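You operate a simulated robot arm through the tools that you are given. There is no shell and no other tool.

Carry out the task below with a simulated robot arm. There is one attempt and no reset: what you move stays moved.

Task
Lock the crank, park the driver, turn its dial to OUT and lay the pad at the flange end.
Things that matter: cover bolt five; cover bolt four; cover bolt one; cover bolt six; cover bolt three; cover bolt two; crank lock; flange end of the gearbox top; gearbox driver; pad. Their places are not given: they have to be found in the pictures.

It is judged by the outcome, as a careful person would: the job done as asked, and still so three seconds after it is handed in. It fails if anything else is knocked over, pushed out of place, dropped, spilled or broken.

Robot
A 7-joint arm with a two-finger parallel gripper, fixed in place. Base frame: the origin is at the foot of the arm, x ahead of it, y to its left, z up. Readings come in cm, rad, newtons and seconds.
Its first joint turns from -2.897 to 2.897 rad. Payload 3.43 kg.
The TCP is the grasp point between the finger pads, 3 cm short of the fingertips. In the tool frame z runs along the fingers and y along their closing line. The gripper opens to 9.4 cm. The fingers are 2.8 cm wide and 1 cm thick; the gripper's body (5 by 9.6 cm) begins 5.5 cm behind the TCP.
Orientation is that of the tool frame in the base frame, as [roll, pitch, yaw] about the fixed x, y, z axes, in that order (R = Rz(yaw) Ry(pitch) Rx(roll)). With the fingers straight down and closing along the base's y, the tool's x points along the base's -x, its y along +y and its z along -z.

Tools
- The arm moves only by the tool servo_tool. Its argument "plan" is a list of rows, each a list of 7 numbers: the shift along the base's x, y, z in units of 250 mm (1.0 is 250 mm), then the turn, a rotation vector about the base's x, y, z in units of 90 degrees (1.0 is 90 degrees), then the gripper command, from -1 (fully open) to 1 (shut), values between in proportion. In form: [[x, y, z, wx, wy, wz, claw], ...]. A call has 1 to 20 rows; each row is the pose to reach, as a shift and turn from the pose commanded when the call began. A call with a number of a shift or a turn outside -1 to 1 is refused whole. A row lasts 0.2 s, in which the tool goes at most 5 cm and 0.15 rad; a call with a longer step from one row to the next is refused whole, and so is a gripper value outside its range. Where a pose cannot be reached the arm comes as near as it can. A force on the tool above 90 N (or 10 N above the force at the start of the call, whichever is more), or a blocked arm, ends the call early, and 0.2 s more pass. The fingers move at their own pace (about 4.5 cm/s each) and stop on an object; they squeeze with about 34 N. The grip force told is the motor's: it shows also when the fingers shut on nothing. Time passes only in rows, and 0.2 s behind the last, so rows that repeat a pose let the fingers close. The reply holds the time, the measured pose of the TCP, the force on the tool along the base axes, the opening and the grip force, in the units named above and with some noise, with the torque about the TCP (base axes, N m) and any sound that the robot's microphone picked up.
- Cameras (640 x 400 px; columns grow to the right, rows downward): "scene" is fixed at [4.98, -65.08, 148.31]; the picture's right is [0.19, -0.98, 0.00], its down [-0.80, -0.16, -0.58] and it looks along [0.57, 0.11, -0.82] (base axes); focal length 324 px, centre (320, 200). "wrist" rides on the gripper at [7.6, 1.4, -10.2] in the tool frame; the picture's right is [-0.18, 0.98, 0.00], its down [-0.75, -0.14, -0.64] and it looks along [-0.63, -0.12, 0.77] (tool axes); focal length 243 px, centre (320, 200).
- grab_frame(camera): a new picture of that camera. The clock stands still meanwhile.
- point_at(camera, pixels): for up to 12 pixels [column, row] of the newest picture of that camera ("zoom" is the newest enlarged one), the place [x, y, z] in the base frame of the surface seen there, good to about 0.2 cm. The clock stands still meanwhile.
- zoom(camera, box): a new picture of the part [left, top, right, bottom] of that camera's present view, enlarged. The clock stands still meanwhile.
- finish_job(): hands the job in; it is judged then, once.

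Leave the gripper open and the arm clear of the work at the hand-in unless told otherwise.

The tools are called after "Emit:" by a JSON object that holds its "method" and its "body". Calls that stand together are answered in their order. servo_tool: Moves the arm, as the interface text tells. Its arguments: {"type":"object","properties":{"plan":{"type":"array","items":{"type":"array","items":{"type":"number"}}}},"required":["plan"]} The other tools are called the same way: grab_frame (camera) takes a picture; point_at (camera, pixels) gives the place of the surface under pixels of a picture; zoom (camera, box) takes an enlarged picture of a part of a camera's view; finish_job () hands the job in.

At the start:

```text
time_s: 0.0
eef_pos: [30.18, -34.7, 109.66]
orientation: [-3.14, -0.001, -3.141]
ft_force: [-0.3, 0.0, -0.1]
moment: [0.0, -0.06, 0.03]
width: 9.4
finger_force: 0.2
```

scene: 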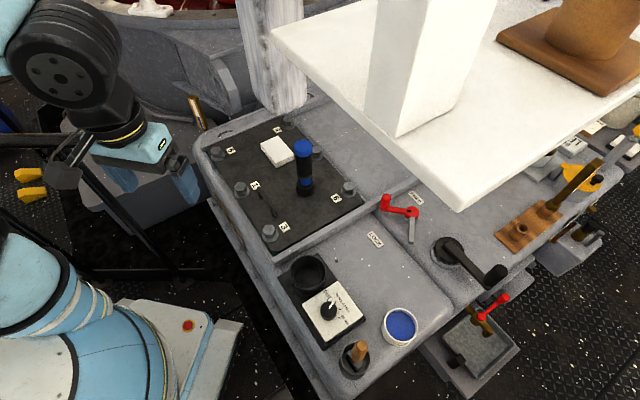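
wrist: 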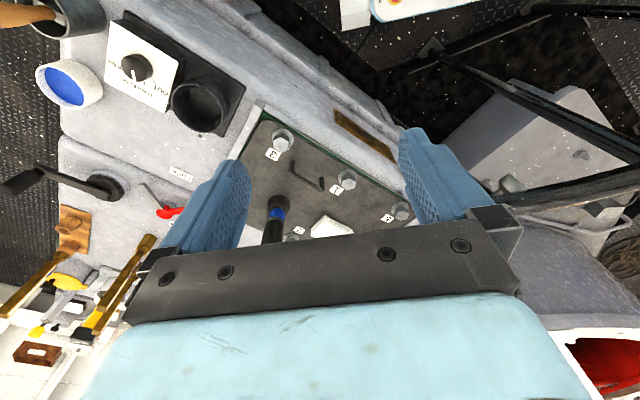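

I see a gearbox with a dark cover plate with numbered bolts, a blue/black driver standing on it, a white pad, a red crank lock near (400,207), a driver station with socket and dial at (320,300). I'll zoom in to see the details.

Emit:
{"method": "zoom", "body": {"camera": "scene", "box": [190, 90, 380, 260]}}

Emit:
{"method": "zoom", "body": {"camera": "scene", "box": [270, 230, 430, 390]}}

Emit:
{"method": "zoom", "body": {"camera": "scene", "box": [360, 170, 540, 300]}}

Emit:
{"method": "grab_frame", "body": {"camera": "wrist"}}

```text
2.35 times, centred on (285, 175) of scene
```

zoom: 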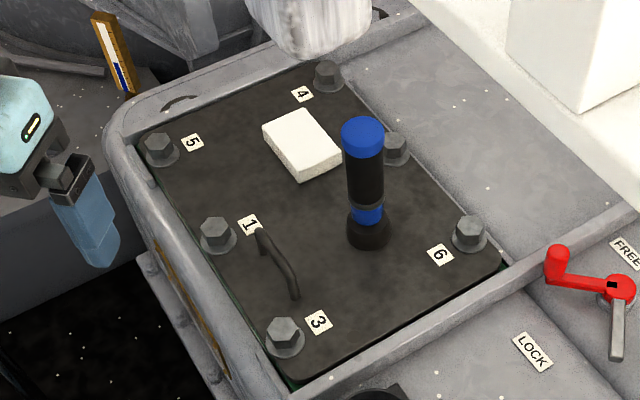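

```text
2.50 times, centred on (350, 310) of scene
```

zoom: 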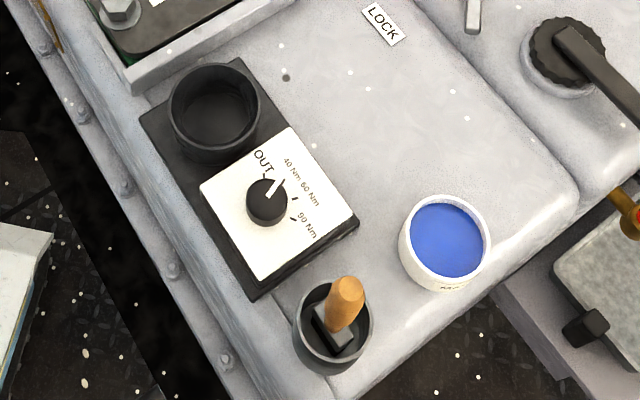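

```text
3.08 times, centred on (450, 235) of scene
```

zoom: 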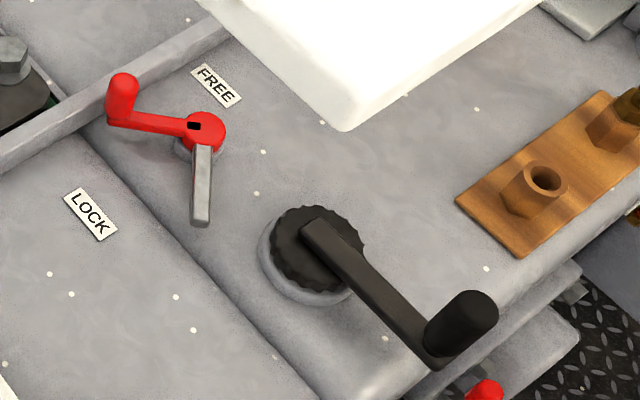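

```text
taken
```

wrist: 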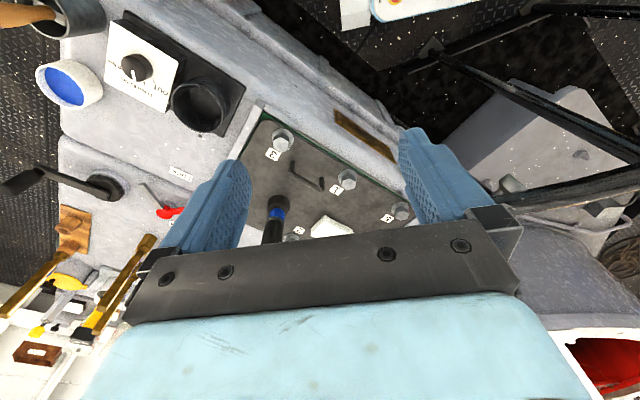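

Next I measure the main places: driver top and base, bolts, pad, lock lever, dial and socket. I'll also zoom on more of the surroundings to find the flange.

Emit:
{"method": "zoom", "body": {"camera": "scene", "box": [90, 0, 410, 200]}}

Emit:
{"method": "zoom", "body": {"camera": "scene", "box": [400, 200, 640, 400]}}

Emit:
{"method": "point_at", "body": {"camera": "scene", "pixels": [[302, 147], [304, 190], [275, 150], [217, 154], [240, 188], [270, 232], [288, 121], [349, 188], [320, 148], [265, 205], [290, 190], [330, 215]]}}

Emit:
{"method": "point_at", "body": {"camera": "scene", "pixels": [[386, 200], [400, 210], [415, 212], [411, 235], [376, 239], [418, 197], [307, 272], [328, 311], [345, 320], [310, 310], [401, 325], [354, 350]]}}

```text
2.00 times, centred on (250, 100) of scene
```

zoom: 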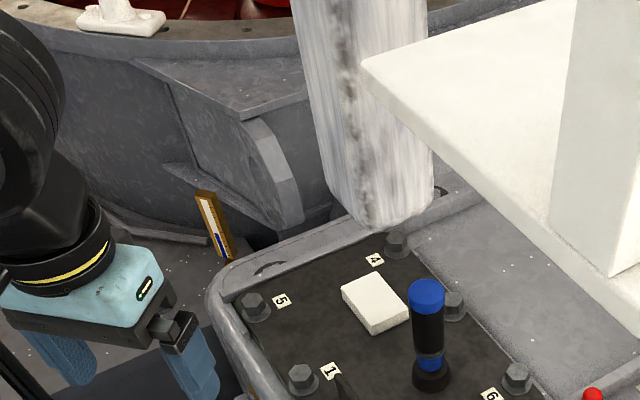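

```text
2.00 times, centred on (520, 300) of scene
```

zoom: 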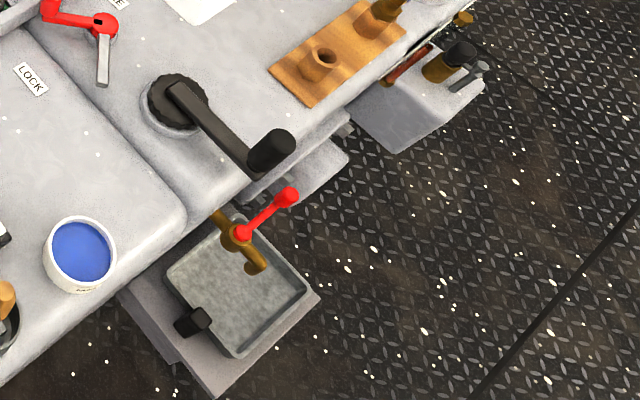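

```text
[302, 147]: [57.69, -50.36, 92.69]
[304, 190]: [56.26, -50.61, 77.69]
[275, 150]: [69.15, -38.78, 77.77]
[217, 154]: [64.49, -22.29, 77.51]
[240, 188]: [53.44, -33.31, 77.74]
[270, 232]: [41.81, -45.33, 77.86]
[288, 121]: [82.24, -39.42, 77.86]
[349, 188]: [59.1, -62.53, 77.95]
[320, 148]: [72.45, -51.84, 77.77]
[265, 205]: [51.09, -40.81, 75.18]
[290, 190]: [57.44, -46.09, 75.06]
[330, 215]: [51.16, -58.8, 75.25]
```

```text
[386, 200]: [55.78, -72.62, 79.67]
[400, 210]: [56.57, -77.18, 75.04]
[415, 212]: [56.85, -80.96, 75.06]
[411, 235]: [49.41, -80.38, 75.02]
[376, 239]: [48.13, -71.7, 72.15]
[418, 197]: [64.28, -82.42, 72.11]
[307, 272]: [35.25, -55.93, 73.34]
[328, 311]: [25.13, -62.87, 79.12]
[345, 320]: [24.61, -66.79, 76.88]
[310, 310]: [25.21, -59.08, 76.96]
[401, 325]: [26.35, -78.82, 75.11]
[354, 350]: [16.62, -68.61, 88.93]
```

The gearbox top is at z≈72–75 cm; bolts and dial found. I still don't know which end is the flange end, so I'll zoom the wrist view around the cover and look at the dial and other labels.

Emit:
{"method": "zoom", "body": {"camera": "wrist", "box": [0, 0, 260, 240]}}

Emit:
{"method": "zoom", "body": {"camera": "wrist", "box": [220, 90, 440, 250]}}

Emit:
{"method": "zoom", "body": {"camera": "wrist", "box": [400, 150, 640, 400]}}

Emit:
{"method": "zoom", "body": {"camera": "scene", "box": [295, 275, 375, 345]}}

Emit:
{"method": "zoom", "body": {"camera": "scene", "box": [180, 80, 280, 180]}}

```text
1.67 times, centred on (130, 120) of wrist
```

zoom: 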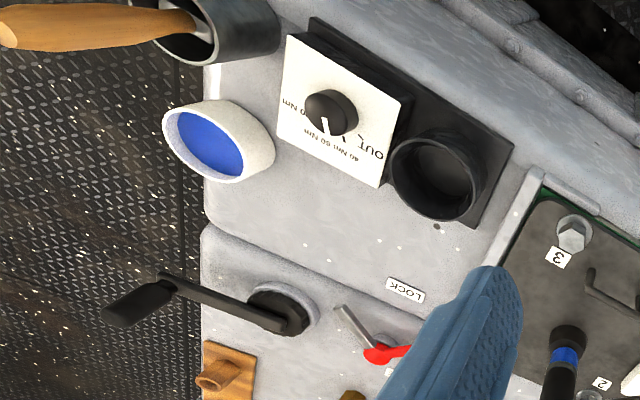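

```text
2.50 times, centred on (330, 170) of wrist
```

zoom: 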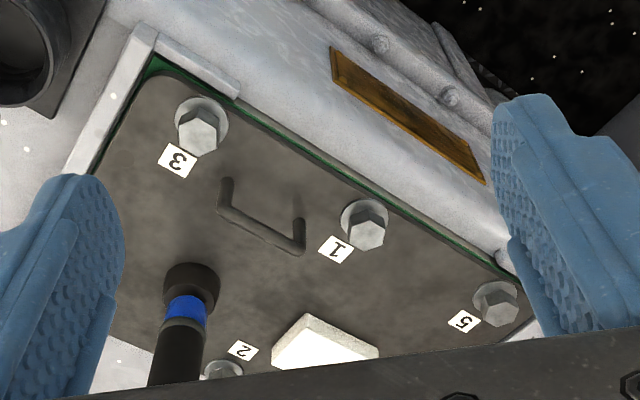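

```text
1.60 times, centred on (520, 275) of wrist
```

zoom: 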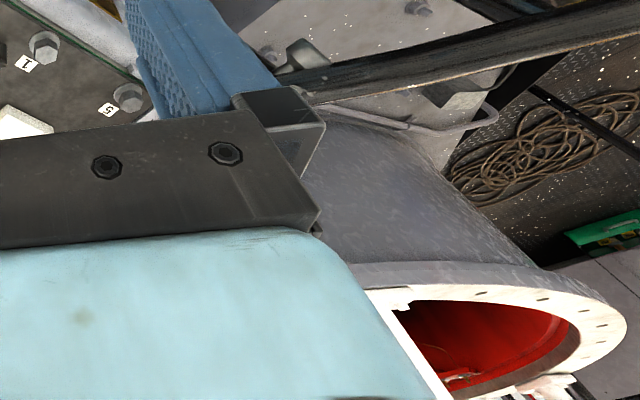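

```text
5.71 times, centred on (335, 310) of scene
```

zoom: 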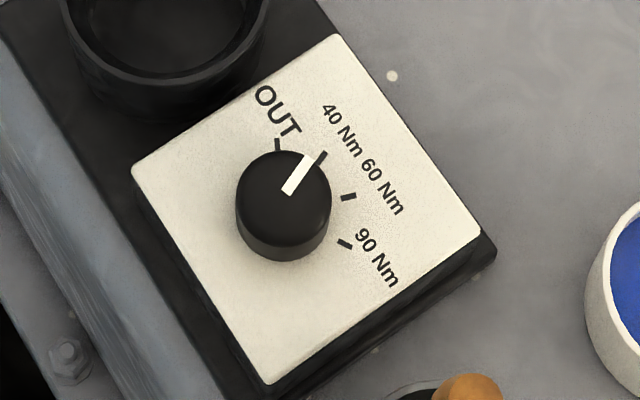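

```text
4.00 times, centred on (230, 130) of scene
```

zoom: 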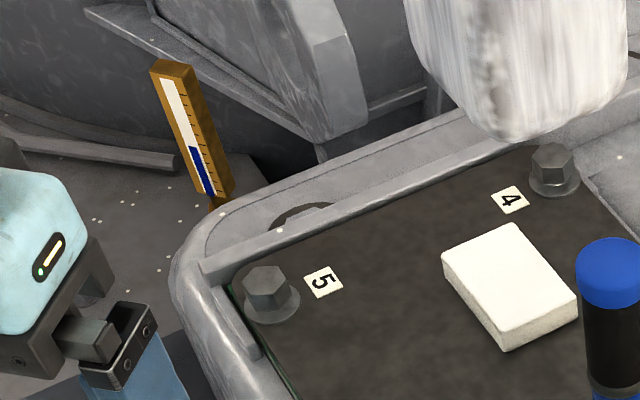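

The dial pointer is at the 40 Nm tick; OUT is one tick counterclockwise (as seen). There's a big red-lined flange ring beyond bolts 4/5. I'll measure the overhanging white board, the streaky post, the flange ring and end strip to understand clearance.

Emit:
{"method": "point_at", "body": {"camera": "scene", "pixels": [[275, 35], [460, 208], [390, 130], [430, 60], [285, 110], [250, 20], [307, 90], [255, 125], [262, 133], [195, 150], [215, 75], [200, 115]]}}

Emit:
{"method": "point_at", "body": {"camera": "scene", "pixels": [[365, 150], [345, 120], [320, 105], [440, 200], [450, 245], [490, 272], [380, 205], [300, 245], [250, 215], [290, 275], [340, 240], [370, 215]]}}

Emit:
{"method": "zoom", "body": {"camera": "scene", "box": [0, 0, 320, 120]}}

Emit:
{"method": "zoom", "body": {"camera": "scene", "box": [480, 100, 640, 260]}}

```text
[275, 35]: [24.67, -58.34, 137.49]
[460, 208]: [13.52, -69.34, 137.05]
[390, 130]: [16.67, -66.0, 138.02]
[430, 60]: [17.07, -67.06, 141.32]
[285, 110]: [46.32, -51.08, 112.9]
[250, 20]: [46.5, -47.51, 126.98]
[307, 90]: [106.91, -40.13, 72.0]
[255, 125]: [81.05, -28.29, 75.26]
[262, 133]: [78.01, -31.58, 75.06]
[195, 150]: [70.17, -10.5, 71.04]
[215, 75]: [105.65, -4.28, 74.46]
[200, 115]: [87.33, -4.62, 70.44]
```

```text
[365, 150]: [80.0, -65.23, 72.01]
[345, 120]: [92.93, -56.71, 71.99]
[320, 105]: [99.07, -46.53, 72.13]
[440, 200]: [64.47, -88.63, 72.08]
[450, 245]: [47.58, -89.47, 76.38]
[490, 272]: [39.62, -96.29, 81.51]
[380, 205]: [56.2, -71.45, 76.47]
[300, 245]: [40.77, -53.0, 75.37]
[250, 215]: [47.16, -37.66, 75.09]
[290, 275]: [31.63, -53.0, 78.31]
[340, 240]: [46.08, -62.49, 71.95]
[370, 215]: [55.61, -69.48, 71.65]
```

```text
2.00 times, centred on (160, 60) of scene
```

zoom: 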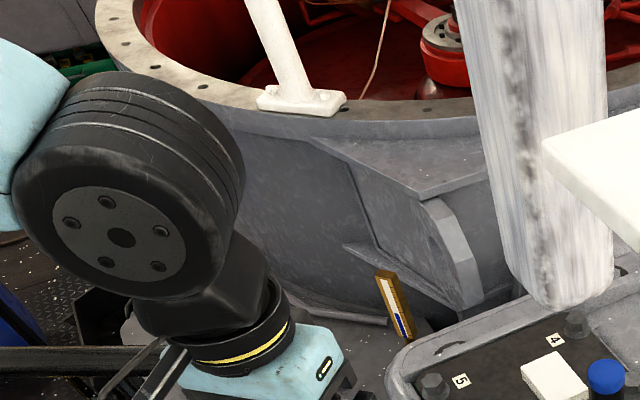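

```text
2.50 times, centred on (560, 180) of scene
```

zoom: 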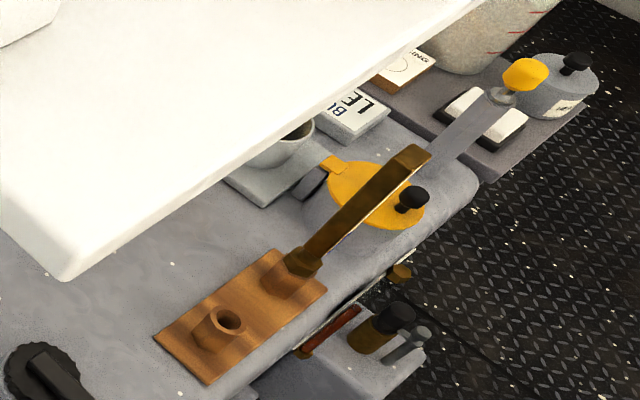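

The white board sits high (z≈137) near the camera, and the streaky white post hangs down to about z≈113 near (46,-51), so I must keep the arm's upper parts clear of them. I'll get the extent of both, then move the hand forward and to the left, well above everything, to view the far end of the gearbox with the wrist camera.

Emit:
{"method": "point_at", "body": {"camera": "scene", "pixels": [[288, 112], [270, 95], [305, 80], [240, 5], [290, 5], [290, 60], [500, 20], [560, 60], [620, 110], [630, 30], [400, 20], [330, 60]]}}

Emit:
{"method": "servo_tool", "body": {"plan": [[0.18, 0.06, 0.03, 0, 0, 0, -1], [0.36, 0.12, 0.06, 0, 0, 0, -1], [0.54, 0.18, 0.1, 0, 0, 0, -1], [0.72, 0.24, 0.14, 0, 0, 0, -1], [0.9, 0.3, 0.18, 0, 0, 0, -1]]}}

```text
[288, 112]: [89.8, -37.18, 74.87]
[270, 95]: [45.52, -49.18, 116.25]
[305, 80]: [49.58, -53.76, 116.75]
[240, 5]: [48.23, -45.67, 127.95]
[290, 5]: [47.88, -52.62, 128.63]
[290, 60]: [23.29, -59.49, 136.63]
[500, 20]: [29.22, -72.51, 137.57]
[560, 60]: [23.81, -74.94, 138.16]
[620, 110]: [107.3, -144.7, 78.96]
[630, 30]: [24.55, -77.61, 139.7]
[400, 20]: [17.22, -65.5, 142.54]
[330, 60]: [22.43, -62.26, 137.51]
```

```text
time_s: 1.2
eef_pos: [52.58, -27.2, 114.12]
orientation: [3.141, 0.001, 3.141]
ft_force: [-0.7, 0.8, 0.6]
moment: [-0.02, 0.0, 0.05]
width: 9.37
finger_force: 0.0
```

The arm moved freely. Now a wrist picture from here.

Emit:
{"method": "grab_frame", "body": {"camera": "wrist"}}

Emit:
{"method": "grab_frame", "body": {"camera": "scene"}}

```text
taken
```

wrist: 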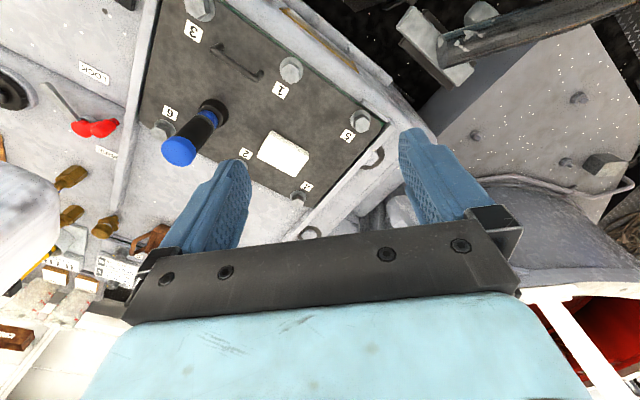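

```text
taken
```

scene: 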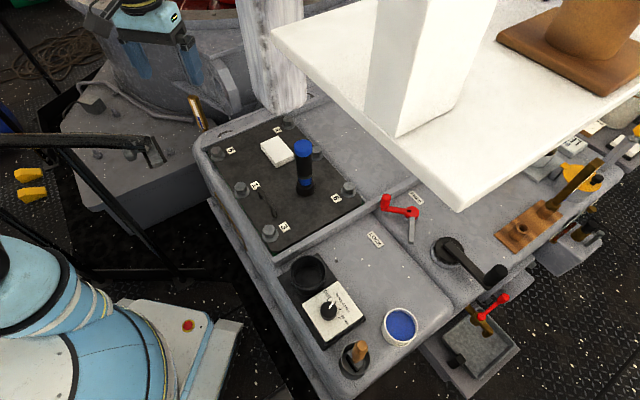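

In the wrist view there's an end strip beyond bolts 4/5 with two round items at (373,158) and (310,232). Zooming in on it.

Emit:
{"method": "zoom", "body": {"camera": "wrist", "box": [250, 90, 430, 250]}}

Emit:
{"method": "zoom", "body": {"camera": "wrist", "box": [0, 90, 220, 300]}}

Emit:
{"method": "zoom", "body": {"camera": "wrist", "box": [120, 0, 340, 180]}}

```text
2.50 times, centred on (340, 170) of wrist
```

zoom: 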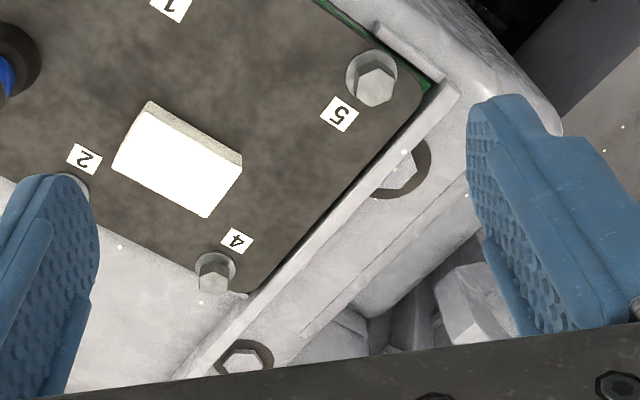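

```text
1.90 times, centred on (110, 195) of wrist
```

zoom: 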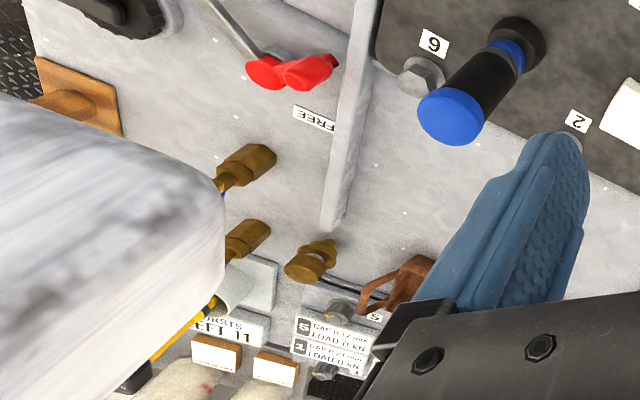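

```text
2.22 times, centred on (230, 90) of wrist
```

zoom: 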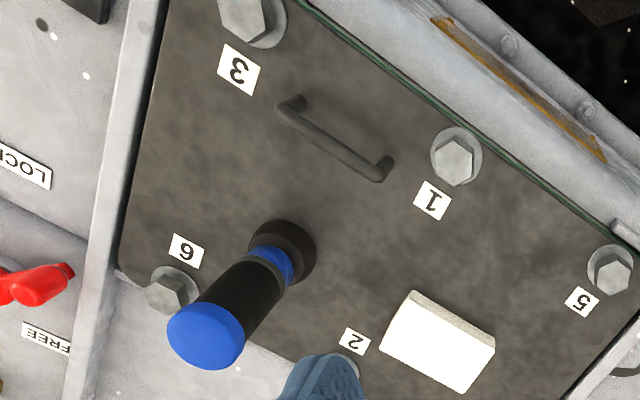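

There's a narrow strip with two bolt heads beyond the ridge at the 4/5 end. I'll measure it, the pad corners, and nearby surfaces.

Emit:
{"method": "point_at", "body": {"camera": "wrist", "pixels": [[372, 157], [310, 232], [345, 192], [335, 185], [360, 195], [380, 185], [330, 215], [355, 205], [268, 136], [310, 156], [297, 176], [258, 157]]}}

Emit:
{"method": "point_at", "body": {"camera": "wrist", "pixels": [[180, 152], [205, 112], [210, 108], [92, 128], [70, 105], [260, 200], [280, 230], [130, 210], [320, 245], [395, 180], [400, 210], [290, 205]]}}

```text
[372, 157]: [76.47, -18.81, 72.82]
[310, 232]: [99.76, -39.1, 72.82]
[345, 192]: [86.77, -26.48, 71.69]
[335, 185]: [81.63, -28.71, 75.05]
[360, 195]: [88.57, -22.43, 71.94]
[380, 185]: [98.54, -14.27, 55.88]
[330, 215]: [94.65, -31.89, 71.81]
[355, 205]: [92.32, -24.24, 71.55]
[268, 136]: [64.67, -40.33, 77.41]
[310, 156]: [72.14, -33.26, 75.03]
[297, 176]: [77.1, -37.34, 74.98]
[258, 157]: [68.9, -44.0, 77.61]
```

```text
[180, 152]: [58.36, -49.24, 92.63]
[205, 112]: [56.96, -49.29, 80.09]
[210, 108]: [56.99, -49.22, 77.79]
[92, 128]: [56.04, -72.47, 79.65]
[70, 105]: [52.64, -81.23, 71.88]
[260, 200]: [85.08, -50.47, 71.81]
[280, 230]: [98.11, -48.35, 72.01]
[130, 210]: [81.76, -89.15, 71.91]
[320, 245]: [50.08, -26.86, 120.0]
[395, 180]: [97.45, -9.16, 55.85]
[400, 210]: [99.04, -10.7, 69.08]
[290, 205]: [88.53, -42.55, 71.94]
```

The strip beyond the ridge at the 4/5 end (z≈71.8, about 9 cm wide, between two flange bolts at (76.5,-18.8) and (99.8,-39.1)) borders the big flanged casing. To be sure I'll look from further forward.

Emit:
{"method": "servo_tool", "body": {"plan": [[0.18, 0.02, 0.04, 0, 0, 0, -1], [0.36, 0.04, 0.06, 0, 0, 0, -1], [0.54, 0.06, 0.08, 0, 0, 0, -1], [0.72, 0.08, 0.1, 0, 0, 0, -1]]}}

Emit:
{"method": "grab_frame", "body": {"camera": "wrist"}}

```text
time_s: 2.2
eef_pos: [70.57, -25.28, 116.7]
orientation: [3.14, 0.002, -3.141]
ft_force: [-0.3, -0.3, 0.2]
moment: [-0.02, -0.03, -0.01]
width: 9.41
finger_force: 0.1
```

```text
taken
```

wrist: 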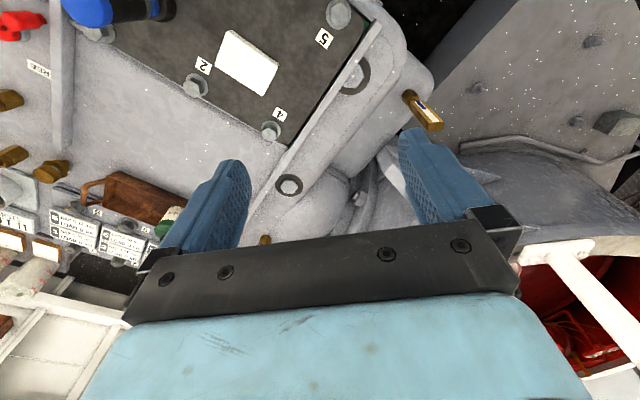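

Emit:
{"method": "zoom", "body": {"camera": "wrist", "box": [240, 30, 460, 250]}}

Emit:
{"method": "zoom", "body": {"camera": "wrist", "box": [0, 130, 220, 290]}}

Emit:
{"method": "point_at", "body": {"camera": "wrist", "pixels": [[320, 132], [333, 142], [345, 150], [350, 120], [300, 165], [340, 165], [350, 80], [289, 184], [308, 115], [330, 100], [365, 115], [375, 95]]}}

```text
1.82 times, centred on (350, 140) of wrist
```

zoom: 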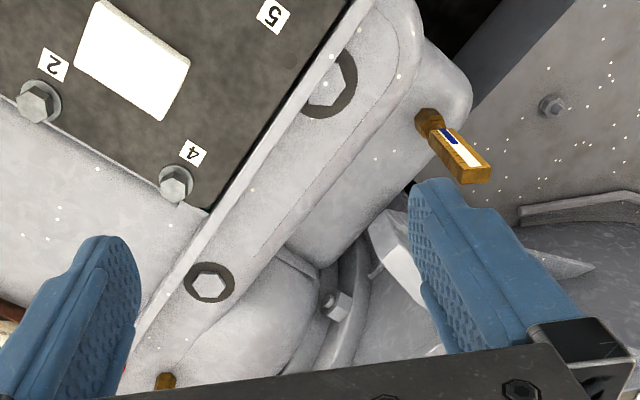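

```text
2.50 times, centred on (110, 210) of wrist
```

zoom: 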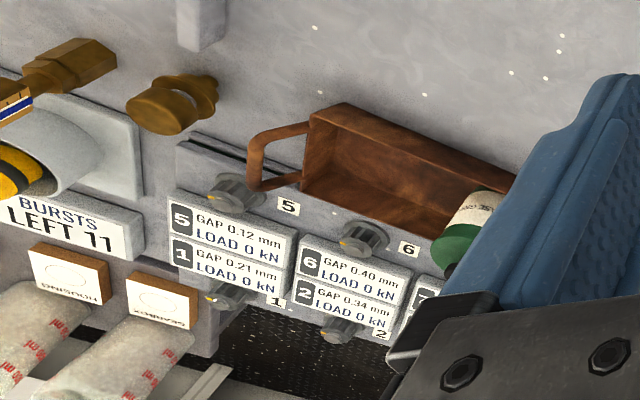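

```text
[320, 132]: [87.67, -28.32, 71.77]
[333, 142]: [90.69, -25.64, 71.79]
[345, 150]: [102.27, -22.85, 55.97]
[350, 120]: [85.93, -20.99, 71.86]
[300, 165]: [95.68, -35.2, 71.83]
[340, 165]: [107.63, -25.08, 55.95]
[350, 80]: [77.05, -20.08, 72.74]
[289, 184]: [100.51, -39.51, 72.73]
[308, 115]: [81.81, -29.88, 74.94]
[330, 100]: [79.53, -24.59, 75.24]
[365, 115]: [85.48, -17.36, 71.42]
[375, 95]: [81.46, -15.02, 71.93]
```

The strip looks clean and open. Before working, I want to understand how my own arm's links lie relative to the hanging post and board, so I take a scene picture and measure arm points; also close-ups of the lock lever.

Emit:
{"method": "grab_frame", "body": {"camera": "scene"}}

Emit:
{"method": "zoom", "body": {"camera": "scene", "box": [370, 185, 430, 250]}}

Emit:
{"method": "zoom", "body": {"camera": "scene", "box": [420, 220, 520, 300]}}

```text
taken
```

scene: 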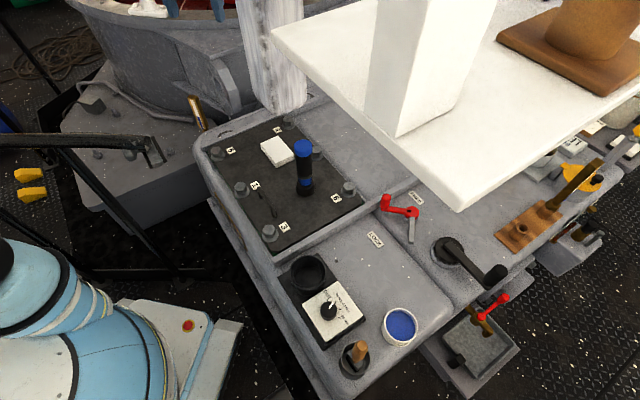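

```text
6.15 times, centred on (400, 218) of scene
```

zoom: 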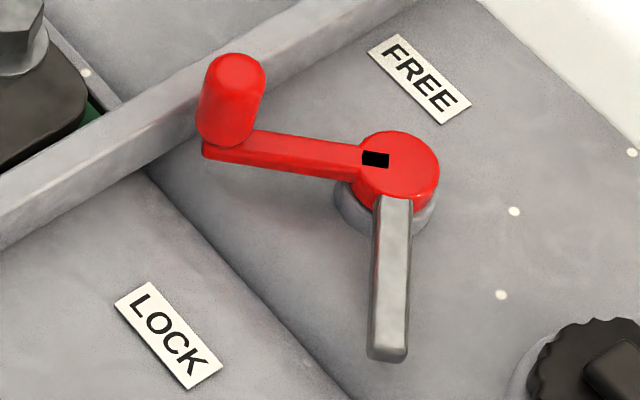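

```text
5.00 times, centred on (470, 260) of scene
```

zoom: 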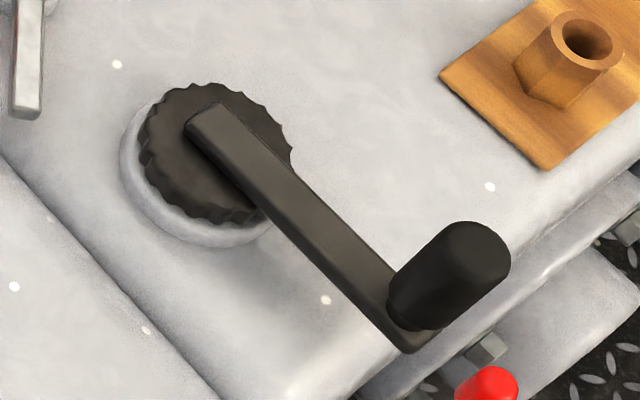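

The grey bar is a pawl which can swing toward the toothed crank disc; the red handle swings counterclockwise from FREE toward LOCK. I re-zoom on the lever and measure pivot, handle, bar and labels.

Emit:
{"method": "zoom", "body": {"camera": "scene", "box": [370, 185, 480, 265]}}

```text
5.00 times, centred on (425, 225) of scene
```

zoom: 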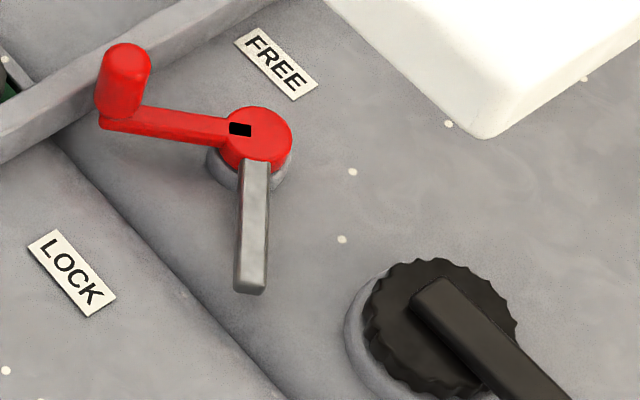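

Emit:
{"method": "point_at", "body": {"camera": "zoom", "pixels": [[125, 58], [113, 110], [170, 122], [258, 128], [240, 130], [250, 180], [250, 285], [70, 272], [275, 65], [430, 330], [375, 310], [210, 160]]}}

Emit:
{"method": "point_at", "body": {"camera": "scene", "pixels": [[30, 300], [90, 300], [10, 265], [100, 345], [187, 325], [60, 395], [200, 10], [180, 330], [20, 390], [145, 390], [60, 250], [0, 250]]}}

```text
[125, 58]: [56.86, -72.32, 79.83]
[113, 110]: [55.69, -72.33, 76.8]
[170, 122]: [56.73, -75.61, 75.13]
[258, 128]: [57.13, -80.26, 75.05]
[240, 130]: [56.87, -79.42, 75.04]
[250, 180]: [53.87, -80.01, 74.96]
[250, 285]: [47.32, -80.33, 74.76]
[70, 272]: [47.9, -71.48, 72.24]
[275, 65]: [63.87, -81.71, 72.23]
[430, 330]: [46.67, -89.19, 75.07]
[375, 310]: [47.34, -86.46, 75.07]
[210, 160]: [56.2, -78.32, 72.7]
```

```text
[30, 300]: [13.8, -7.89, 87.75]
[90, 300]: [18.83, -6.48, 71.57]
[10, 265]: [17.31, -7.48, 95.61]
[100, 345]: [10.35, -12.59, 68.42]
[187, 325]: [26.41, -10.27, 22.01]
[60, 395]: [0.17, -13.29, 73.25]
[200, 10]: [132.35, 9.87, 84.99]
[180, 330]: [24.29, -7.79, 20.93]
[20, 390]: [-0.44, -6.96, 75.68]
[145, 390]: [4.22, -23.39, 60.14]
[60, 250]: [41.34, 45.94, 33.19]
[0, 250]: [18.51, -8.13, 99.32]
```

The pawl bar (length ≈9.8 cm) will meet the disc teeth when the handle swings about 40° counterclockwise toward LOCK. I'm already near the pad, and that area is far from the hanging post, so I'll do the pad first. Zoom on the pad to measure its corners.

Emit:
{"method": "zoom", "body": {"camera": "wrist", "box": [200, 15, 300, 115]}}

```text
4.00 times, centred on (250, 65) of wrist
```

zoom: 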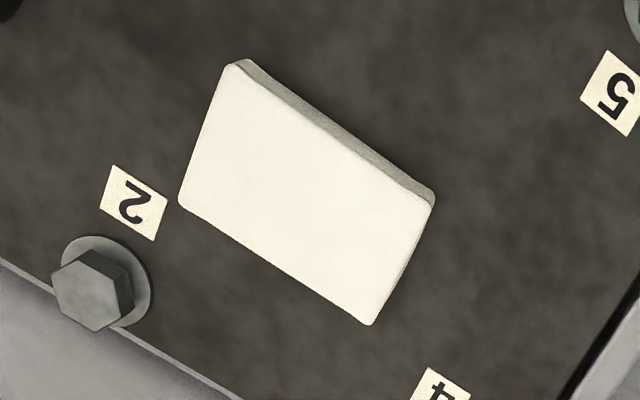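

Emit:
{"method": "point_at", "body": {"camera": "zoom", "pixels": [[232, 72], [425, 203], [370, 316], [187, 200], [305, 200], [330, 140], [270, 255], [398, 260], [210, 135], [500, 300], [250, 62], [432, 192]]}}

```text
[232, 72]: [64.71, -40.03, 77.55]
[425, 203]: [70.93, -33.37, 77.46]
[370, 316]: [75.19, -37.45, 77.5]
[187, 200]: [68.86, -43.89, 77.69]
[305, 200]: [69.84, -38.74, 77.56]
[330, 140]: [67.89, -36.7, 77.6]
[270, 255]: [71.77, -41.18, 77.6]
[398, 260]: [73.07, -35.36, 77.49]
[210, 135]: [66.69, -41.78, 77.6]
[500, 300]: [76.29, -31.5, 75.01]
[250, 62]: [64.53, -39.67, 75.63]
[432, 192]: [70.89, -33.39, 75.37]
```

Pad: 9.1 × 5.9 × 2.5 cm, centre (70.0,-38.7), long axis at about 46° . Now the strip profile: zooming and sampling across it.

Emit:
{"method": "zoom", "body": {"camera": "wrist", "box": [290, 70, 390, 170]}}

```text
4.00 times, centred on (340, 120) of wrist
```

zoom: 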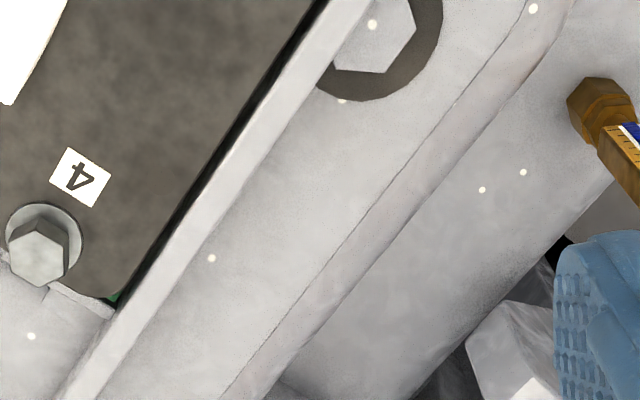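

Emit:
{"method": "point_at", "body": {"camera": "zoom", "pixels": [[200, 200], [215, 208], [230, 217], [240, 222], [260, 233], [280, 244], [300, 255], [320, 268], [335, 275], [350, 285], [370, 295], [400, 310]]}}

Emit:
{"method": "point_at", "body": {"camera": "zoom", "pixels": [[330, 120], [355, 140], [380, 160], [400, 175], [420, 190], [440, 205], [480, 225], [310, 110], [290, 100], [400, 90], [440, 110], [200, 330]]}}

```text
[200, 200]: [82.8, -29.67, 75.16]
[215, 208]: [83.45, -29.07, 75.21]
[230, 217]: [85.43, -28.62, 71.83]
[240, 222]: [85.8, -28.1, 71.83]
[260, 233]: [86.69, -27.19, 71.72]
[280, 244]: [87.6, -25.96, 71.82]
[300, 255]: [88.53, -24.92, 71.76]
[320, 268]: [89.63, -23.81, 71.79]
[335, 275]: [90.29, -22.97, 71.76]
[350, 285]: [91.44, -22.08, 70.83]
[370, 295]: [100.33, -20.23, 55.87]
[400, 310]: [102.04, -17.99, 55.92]
```

```text
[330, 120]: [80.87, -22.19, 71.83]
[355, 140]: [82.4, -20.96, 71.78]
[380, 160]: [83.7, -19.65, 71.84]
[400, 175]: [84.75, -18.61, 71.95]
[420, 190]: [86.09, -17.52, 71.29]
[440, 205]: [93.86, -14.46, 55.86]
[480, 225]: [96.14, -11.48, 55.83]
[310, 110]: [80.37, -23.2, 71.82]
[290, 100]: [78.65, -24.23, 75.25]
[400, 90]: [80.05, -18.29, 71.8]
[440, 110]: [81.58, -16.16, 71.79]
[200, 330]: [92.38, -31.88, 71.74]
```

The strip's flat runs from the ridge (3.4 cm high) outward about 8.5 cm – the pad fits with its long axis along the strip. Now I turn the tool +46.4° about z so the fingers close across the pad's short side, and descend to above the pad at z≈95.

Emit:
{"method": "servo_tool", "body": {"plan": [[-0.005, -0.09, -0.145, 0, 0, 0.086, -1], [-0.01, -0.18, -0.29, 0, 0, 0.172, -1], [-0.015, -0.27, -0.434, 0, 0, 0.258, -1], [-0.02, -0.36, -0.58, 0, 0, 0.344, -1], [-0.025, -0.45, -0.725, 0, 0, 0.43, -1], [-0.029, -0.54, -0.868, 0, 0, 0.5156, -1], [-0.029, -0.54, -0.868, 0, 0, 0.5156, -1]]}}

Emit:
{"method": "grab_frame", "body": {"camera": "wrist"}}

Emit:
{"method": "grab_frame", "body": {"camera": "scene"}}

```text
time_s: 3.8
eef_pos: [70.02, -38.67, 94.79]
orientation: [-3.141, 0.0, -2.33]
ft_force: [0.1, -0.2, -0.1]
moment: [0.0, 0.02, 0.03]
width: 9.41
finger_force: 0.1
```

```text
taken
```

wrist: 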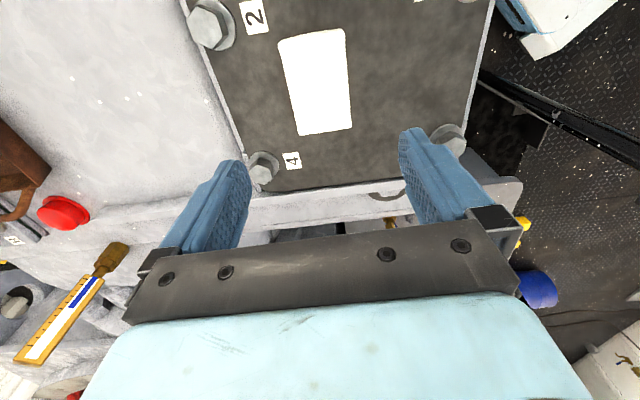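

```text
taken
```

scene: 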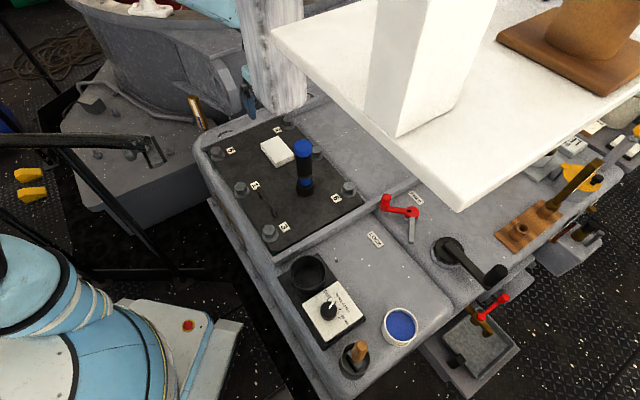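

The pad lies under the hand, aligned. I check its corners again from here before descending.

Emit:
{"method": "point_at", "body": {"camera": "wrist", "pixels": [[281, 43], [342, 33], [350, 126], [300, 133], [316, 83], [288, 85], [348, 80], [325, 132], [312, 38], [330, 170], [262, 170], [450, 140]]}}

```text
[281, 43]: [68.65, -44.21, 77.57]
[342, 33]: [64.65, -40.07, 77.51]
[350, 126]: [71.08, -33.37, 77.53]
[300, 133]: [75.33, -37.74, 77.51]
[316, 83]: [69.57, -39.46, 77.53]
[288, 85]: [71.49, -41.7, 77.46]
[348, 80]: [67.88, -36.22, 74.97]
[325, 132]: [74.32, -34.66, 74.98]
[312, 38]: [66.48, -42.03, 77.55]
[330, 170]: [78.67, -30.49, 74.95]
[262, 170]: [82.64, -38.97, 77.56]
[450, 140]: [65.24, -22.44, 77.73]
```

Measurements agree (centre ≈ (69.95,-38.75)). Descending straight to TCP z≈78.6 with the gripper open.

Emit:
{"method": "servo_tool", "body": {"plan": [[0, 0, -0.18, 0, 0, 0, -1], [0, 0, -0.36, 0, 0, 0, -1], [0, 0, -0.52, 0, 0, 0, -1], [0, -0.001, -0.6, 0, 0, 0, -1], [0, -0.001, -0.652, 0, 0, 0, -1], [0, -0.001, -0.652, 0, 0, 0, -1]]}}

Emit:
{"method": "grab_frame", "body": {"camera": "wrist"}}

```text
time_s: 5.2
eef_pos: [69.98, -38.57, 78.67]
orientation: [3.14, 0.001, -2.332]
ft_force: [-0.2, -0.4, 0.5]
moment: [0.0, 0.01, -0.01]
width: 9.42
finger_force: 0.0
```

```text
taken
```

wrist: 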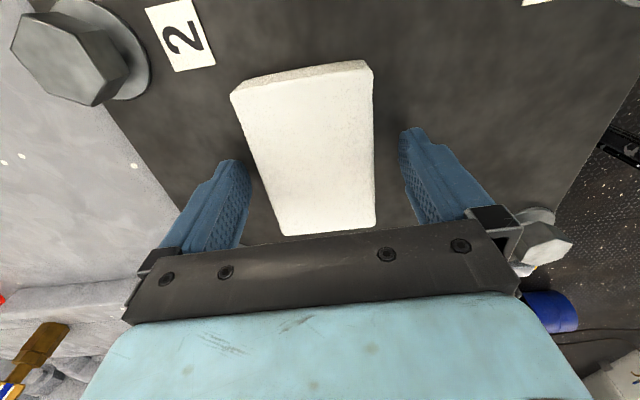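

The pad is between the fingers. Closing the gripper.

Emit:
{"method": "servo_tool", "body": {"plan": [[0, 0, 0, 0, 0, 0, 1], [0, 0, 0, 0, 0, 0, 1], [0, 0, 0, 0, 0, 0, 1], [0, 0, 0, 0, 0, 0, 1], [0, 0, 0, 0, 0, 0, 1]]}}

```text
time_s: 6.4
eef_pos: [70.05, -38.62, 78.56]
orientation: [-3.141, 0.001, -2.331]
ft_force: [0.3, 0.0, 0.6]
moment: [0.03, -0.06, -0.04]
width: 6.52
finger_force: 33.5
```

Pad gripped (width 6.5 cm, so slightly wider than estimated). I lift it 16 cm, then move over the strip at about (87.4,-24.6) while turning −86° so the pad's long side runs along the strip.

Emit:
{"method": "servo_tool", "body": {"plan": [[0, 0, 0.1, 0, 0, 0, 1], [0, 0, 0.28, 0, 0, 0, 1], [0, 0, 0.46, 0, 0, 0, 1], [0, 0, 0.64, 0, 0, 0, 1], [0.058, 0.047, 0.656, 0, 0, -0.08, 1], [0.116, 0.094, 0.656, 0, 0, -0.16, 1], [0.174, 0.141, 0.656, 0, 0, -0.24, 1], [0.232, 0.188, 0.656, 0, 0, -0.32, 1], [0.29, 0.235, 0.656, 0, 0, -0.4, 1], [0.348, 0.282, 0.656, 0, 0, -0.48, 1], [0.406, 0.329, 0.656, 0, 0, -0.56, 1], [0.464, 0.376, 0.656, 0, 0, -0.64, 1], [0.522, 0.423, 0.656, 0, 0, -0.72, 1], [0.58, 0.47, 0.656, 0, 0, -0.8, 1], [0.638, 0.517, 0.656, 0, 0, -0.88, 1], [0.697, 0.564, 0.656, 0, 0, -0.96, 1], [0.697, 0.564, 0.656, 0, 0, -1.0, 1], [0.697, 0.564, 0.656, 0, 0, -1.0, 1]]}}

Emit:
{"method": "grab_frame", "body": {"camera": "wrist"}}

Emit:
{"method": "grab_frame", "body": {"camera": "scene"}}

```text
time_s: 10.2
eef_pos: [87.41, -24.57, 95.21]
orientation: [3.141, 0.001, 2.381]
ft_force: [0.3, 0.3, -0.3]
moment: [0.01, -0.01, 0.0]
width: 6.49
finger_force: 33.9
```

```text
taken
```

wrist: 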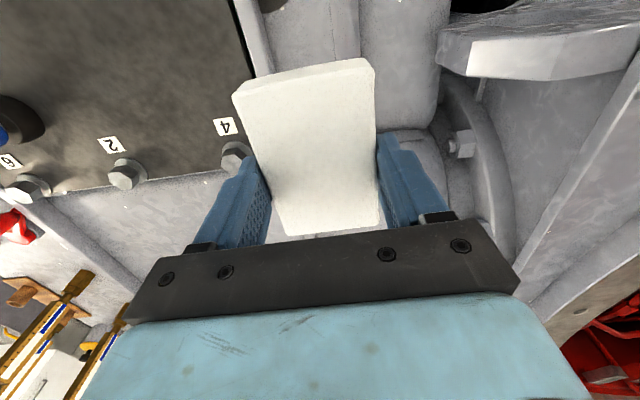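

```text
taken
```

scene: 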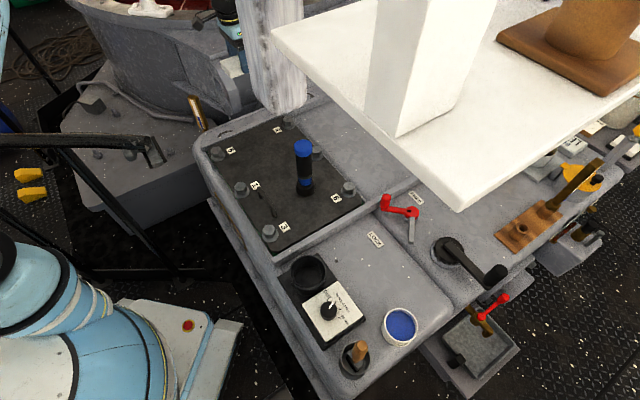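

The pad is over the strip. There's a gusset of the big casing nearby on the right (540,40); I check its position and height relative to the hand's descent path, and the ridge.

Emit:
{"method": "point_at", "body": {"camera": "wrist", "pixels": [[540, 40], [450, 50], [540, 70], [460, 145], [440, 120], [480, 180], [580, 200], [400, 60], [250, 30], [262, 60], [420, 130], [600, 60]]}}

Emit:
{"method": "point_at", "body": {"camera": "scene", "pixels": [[238, 75], [232, 108], [215, 55], [222, 85], [237, 110], [230, 65], [185, 70], [245, 95], [240, 60], [225, 30], [218, 128], [228, 130]]}}

```text
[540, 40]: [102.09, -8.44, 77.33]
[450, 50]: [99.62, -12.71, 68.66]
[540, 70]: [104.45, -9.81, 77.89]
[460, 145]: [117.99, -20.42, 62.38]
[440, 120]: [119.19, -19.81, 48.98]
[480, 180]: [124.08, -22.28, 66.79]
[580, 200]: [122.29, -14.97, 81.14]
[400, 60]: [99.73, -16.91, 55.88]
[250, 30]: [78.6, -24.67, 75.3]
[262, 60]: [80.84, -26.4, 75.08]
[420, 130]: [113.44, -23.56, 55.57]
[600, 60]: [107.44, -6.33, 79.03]
```

```text
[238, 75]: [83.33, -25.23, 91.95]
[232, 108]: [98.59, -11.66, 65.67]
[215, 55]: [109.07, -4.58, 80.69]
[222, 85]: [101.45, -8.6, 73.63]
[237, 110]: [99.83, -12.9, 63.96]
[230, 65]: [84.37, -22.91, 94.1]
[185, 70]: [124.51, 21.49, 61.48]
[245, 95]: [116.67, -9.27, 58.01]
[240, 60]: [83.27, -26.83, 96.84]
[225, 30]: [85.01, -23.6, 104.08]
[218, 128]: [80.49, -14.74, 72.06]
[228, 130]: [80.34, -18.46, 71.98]
```

The gusset is well clear (over 20 cm away and low). Descending slowly onto the strip, pad bottom expected to touch at TCP z≈75.4.

Emit:
{"method": "servo_tool", "body": {"plan": [[0, 0, -0.16, 0, 0, 0, 1], [0, 0, -0.34, 0, 0, 0, 1], [0, 0, -0.52, 0, 0, 0, 1], [0, 0, -0.64, 0, 0, 0, 1], [0, 0, -0.7, 0, 0, 0, 1], [0, 0, -0.73, 0, 0, 0, 1], [0, 0, -0.73, 0, 0, 0, 1]]}}

Emit:
{"method": "grab_frame", "body": {"camera": "wrist"}}

Emit:
{"method": "zoom", "body": {"camera": "scene", "box": [190, 60, 300, 160]}}

```text
time_s: 11.8
eef_pos: [87.24, -24.52, 76.67]
orientation: [-3.14, 0.001, 2.38]
ft_force: [0.8, -0.1, -0.5]
moment: [0.0, 0.0, -0.01]
width: 6.49
finger_force: 34.7
```

```text
taken
```

wrist: 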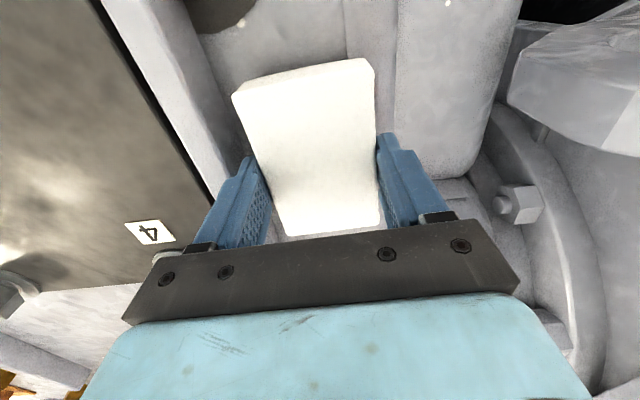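

```text
4.00 times, centred on (245, 110) of scene
```

zoom: 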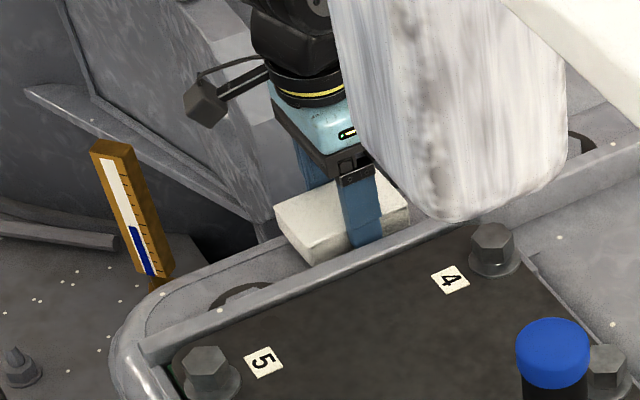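

The pad hovers about 1.2 cm over the strip, clear of the ridge. Lowering gently until contact.

Emit:
{"method": "servo_tool", "body": {"plan": [[0, 0, -0.02, 0, 0, 0, 1], [0, 0, -0.036, 0, 0, 0, 1], [0, 0, -0.046, 0, 0, 0, 1], [0, 0, -0.052, 0, 0, 0, 1], [0, 0, -0.052, 0, 0, 0, 1]]}}

```text
time_s: 13.0
eef_pos: [87.25, -24.56, 75.53]
orientation: [-3.14, 0.0, 2.38]
ft_force: [-0.5, -0.1, 0.5]
moment: [0.0, 0.0, -0.03]
width: 6.46
finger_force: 34.0
```

No contact force yet; lowering a further few millimetres.

Emit:
{"method": "servo_tool", "body": {"plan": [[0, 0, -0.004, 0, 0, 0, 1], [0, 0, -0.008, 0, 0, 0, 1], [0, 0, -0.008, 0, 0, 0, 1]]}}

```text
time_s: 13.8
eef_pos: [87.31, -24.62, 75.51]
orientation: [3.14, 0.003, 2.382]
ft_force: [-4.1, 0.9, 17.5]
moment: [0.12, 0.29, -0.02]
width: 6.49
finger_force: 33.8
```

Contact (≈17 N). Now I open just enough (to ≈7.6 cm) so the inner finger doesn't hit the ridge.

Emit:
{"method": "servo_tool", "body": {"plan": [[0, 0, 0.004, 0, 0, 0, -0.5], [0, 0, 0.004, 0, 0, 0, -0.6], [0, 0, 0.004, 0, 0, 0, -0.62], [0, 0, 0.004, 0, 0, 0, -0.62]]}}

Emit:
{"method": "grab_frame", "body": {"camera": "wrist"}}

```text
time_s: 14.8
eef_pos: [87.37, -24.57, 75.51]
orientation: [3.141, -0.001, 2.381]
ft_force: [0.2, 0.3, 0.7]
moment: [0.02, 0.0, -0.01]
width: 7.63
finger_force: 0.1
```

```text
taken
```

wrist: 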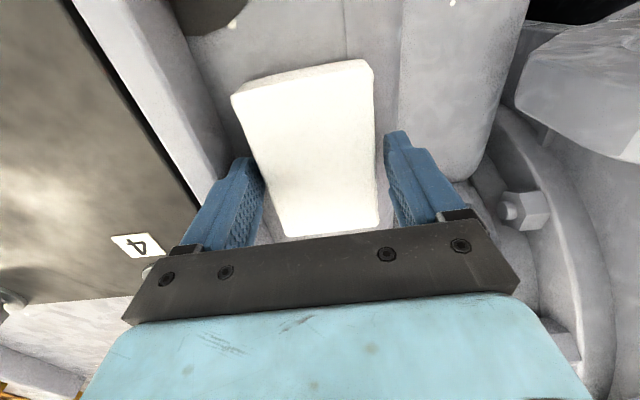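

The pad is released and lies on the strip. Lifting straight up.

Emit:
{"method": "servo_tool", "body": {"plan": [[0, 0, 0.04, 0, 0, 0, -0.62], [0, 0, 0.14, 0, 0, 0, -0.62], [0, 0, 0.32, 0, 0, 0, -1], [0, 0, 0.5, 0, 0, 0, -1], [0, 0, 0.68, 0, 0, 0, -1], [0, 0, 0.86, 0, 0, 0, -1], [0, 0, 1.0, 0, 0, 0, -1]]}}

Emit:
{"method": "grab_frame", "body": {"camera": "wrist"}}

Emit:
{"method": "zoom", "body": {"camera": "scene", "box": [190, 60, 330, 200]}}

```text
time_s: 16.4
eef_pos: [87.18, -24.43, 100.33]
orientation: [-3.14, -0.001, 2.379]
ft_force: [-0.6, -0.7, -0.7]
moment: [0.02, 0.01, -0.01]
width: 9.4
finger_force: 0.1
```

```text
taken
```

wrist: 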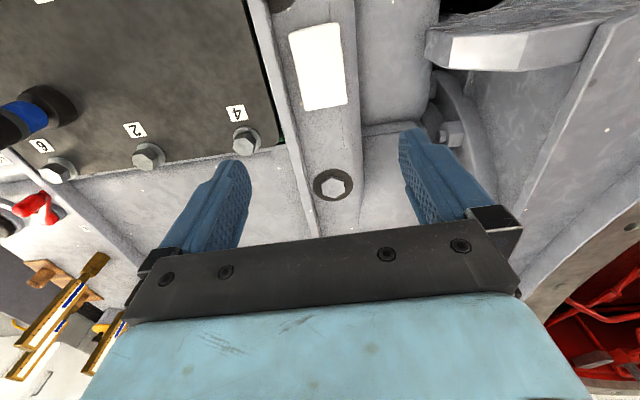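

```text
2.86 times, centred on (260, 130) of scene
```

zoom: 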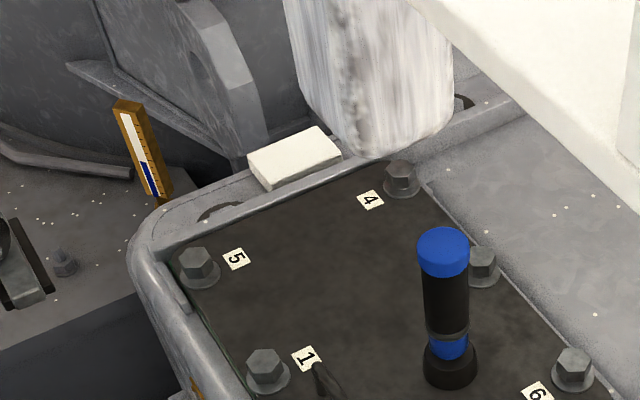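

The pad lies flat on the strip between the flange bolts. Next the driver: I measure its outline from this zoom.

Emit:
{"method": "point_at", "body": {"camera": "zoom", "pixels": [[442, 240], [420, 250], [466, 250], [442, 265], [425, 300], [446, 300], [466, 300], [446, 345], [427, 368], [450, 385], [474, 368], [450, 375]]}}

Emit:
{"method": "point_at", "body": {"camera": "scene", "pixels": [[250, 95], [262, 110], [275, 108], [290, 108], [303, 100], [308, 90], [245, 60], [300, 95], [255, 75], [285, 80], [302, 60], [240, 30]]}}

```text
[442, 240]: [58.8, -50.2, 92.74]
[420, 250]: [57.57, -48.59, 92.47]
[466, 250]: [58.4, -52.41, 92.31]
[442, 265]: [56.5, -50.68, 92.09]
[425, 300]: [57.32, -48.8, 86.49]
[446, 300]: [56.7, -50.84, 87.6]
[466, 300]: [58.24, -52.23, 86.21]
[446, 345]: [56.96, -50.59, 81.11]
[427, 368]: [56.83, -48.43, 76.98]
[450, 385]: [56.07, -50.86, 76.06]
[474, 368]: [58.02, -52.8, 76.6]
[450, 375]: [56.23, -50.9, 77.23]
```

```text
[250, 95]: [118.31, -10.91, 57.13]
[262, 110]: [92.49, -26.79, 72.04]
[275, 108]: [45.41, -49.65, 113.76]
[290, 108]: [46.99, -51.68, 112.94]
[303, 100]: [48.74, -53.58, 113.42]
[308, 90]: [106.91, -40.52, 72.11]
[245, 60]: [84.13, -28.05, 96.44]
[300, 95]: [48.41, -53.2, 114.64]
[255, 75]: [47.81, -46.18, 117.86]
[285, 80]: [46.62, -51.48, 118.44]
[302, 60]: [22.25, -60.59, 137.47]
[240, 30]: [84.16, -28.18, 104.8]
```

The driver's axis is near (58.0,-50.4), top z≈92.7, and the hanging post (axis ≈(49.5,-50), radius ≈4, bottom z≈112.5) is only ~4.5 cm beside it, so a straight-down grasp would bring the wrist against the post. I'll instead lean the hand away (tool tilted 45° toward +y). First move to an open spot and turn the tool in stages.

Emit:
{"method": "servo_tool", "body": {"plan": [[-0.095, -0.015, 0.034, 0, 0, 0.0825, -1], [-0.19, -0.03, 0.068, 0, 0, 0.165, -1], [-0.285, -0.045, 0.101, 0, 0, 0.2475, -1], [-0.38, -0.06, 0.135, 0, 0, 0.33, -1], [-0.475, -0.075, 0.169, 0, 0, 0.4125, -1], [-0.57, -0.09, 0.203, 0, 0, 0.495, -1], [-0.665, -0.105, 0.236, 0, 0, 0.5775, -1], [-0.76, -0.12, 0.27, 0, 0, 0.66, -1], [-0.855, -0.135, 0.304, 0, 0, 0.742, -1], [-0.855, -0.135, 0.304, 0, 0, 0.742, -1]]}}

Emit:
{"method": "servo_tool", "body": {"plan": [[0, 0, 0, 0, 0, 0.0825, -1], [0, 0, 0, 0, 0, 0.165, -1], [0, 0, 0, 0, 0, 0.2475, -1], [0, 0, 0, 0, 0, 0.33, -1], [0, 0, 0, 0, 0, 0.4125, -1], [0, 0, 0, 0, 0, 0.495, -1], [0, 0, 0, 0, 0, 0.5775, -1], [0, 0, 0, 0, 0, 0.66, -1], [0, 0, 0, 0, 0, 0.742, -1], [0, 0, 0, 0, 0, 0.742, -1]]}}

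```text
time_s: 18.6
eef_pos: [65.99, -28.14, 107.99]
orientation: [-3.141, 0.001, -2.735]
ft_force: [0.1, 0.3, 0.2]
moment: [0.02, 0.02, -0.02]
width: 9.39
finger_force: 0.1
```

```text
time_s: 20.8
eef_pos: [66.1, -28.03, 107.99]
orientation: [3.142, -0.001, -1.57]
ft_force: [-1.1, 0.0, -0.1]
moment: [0.0, 0.03, 0.0]
width: 9.39
finger_force: 0.0
```

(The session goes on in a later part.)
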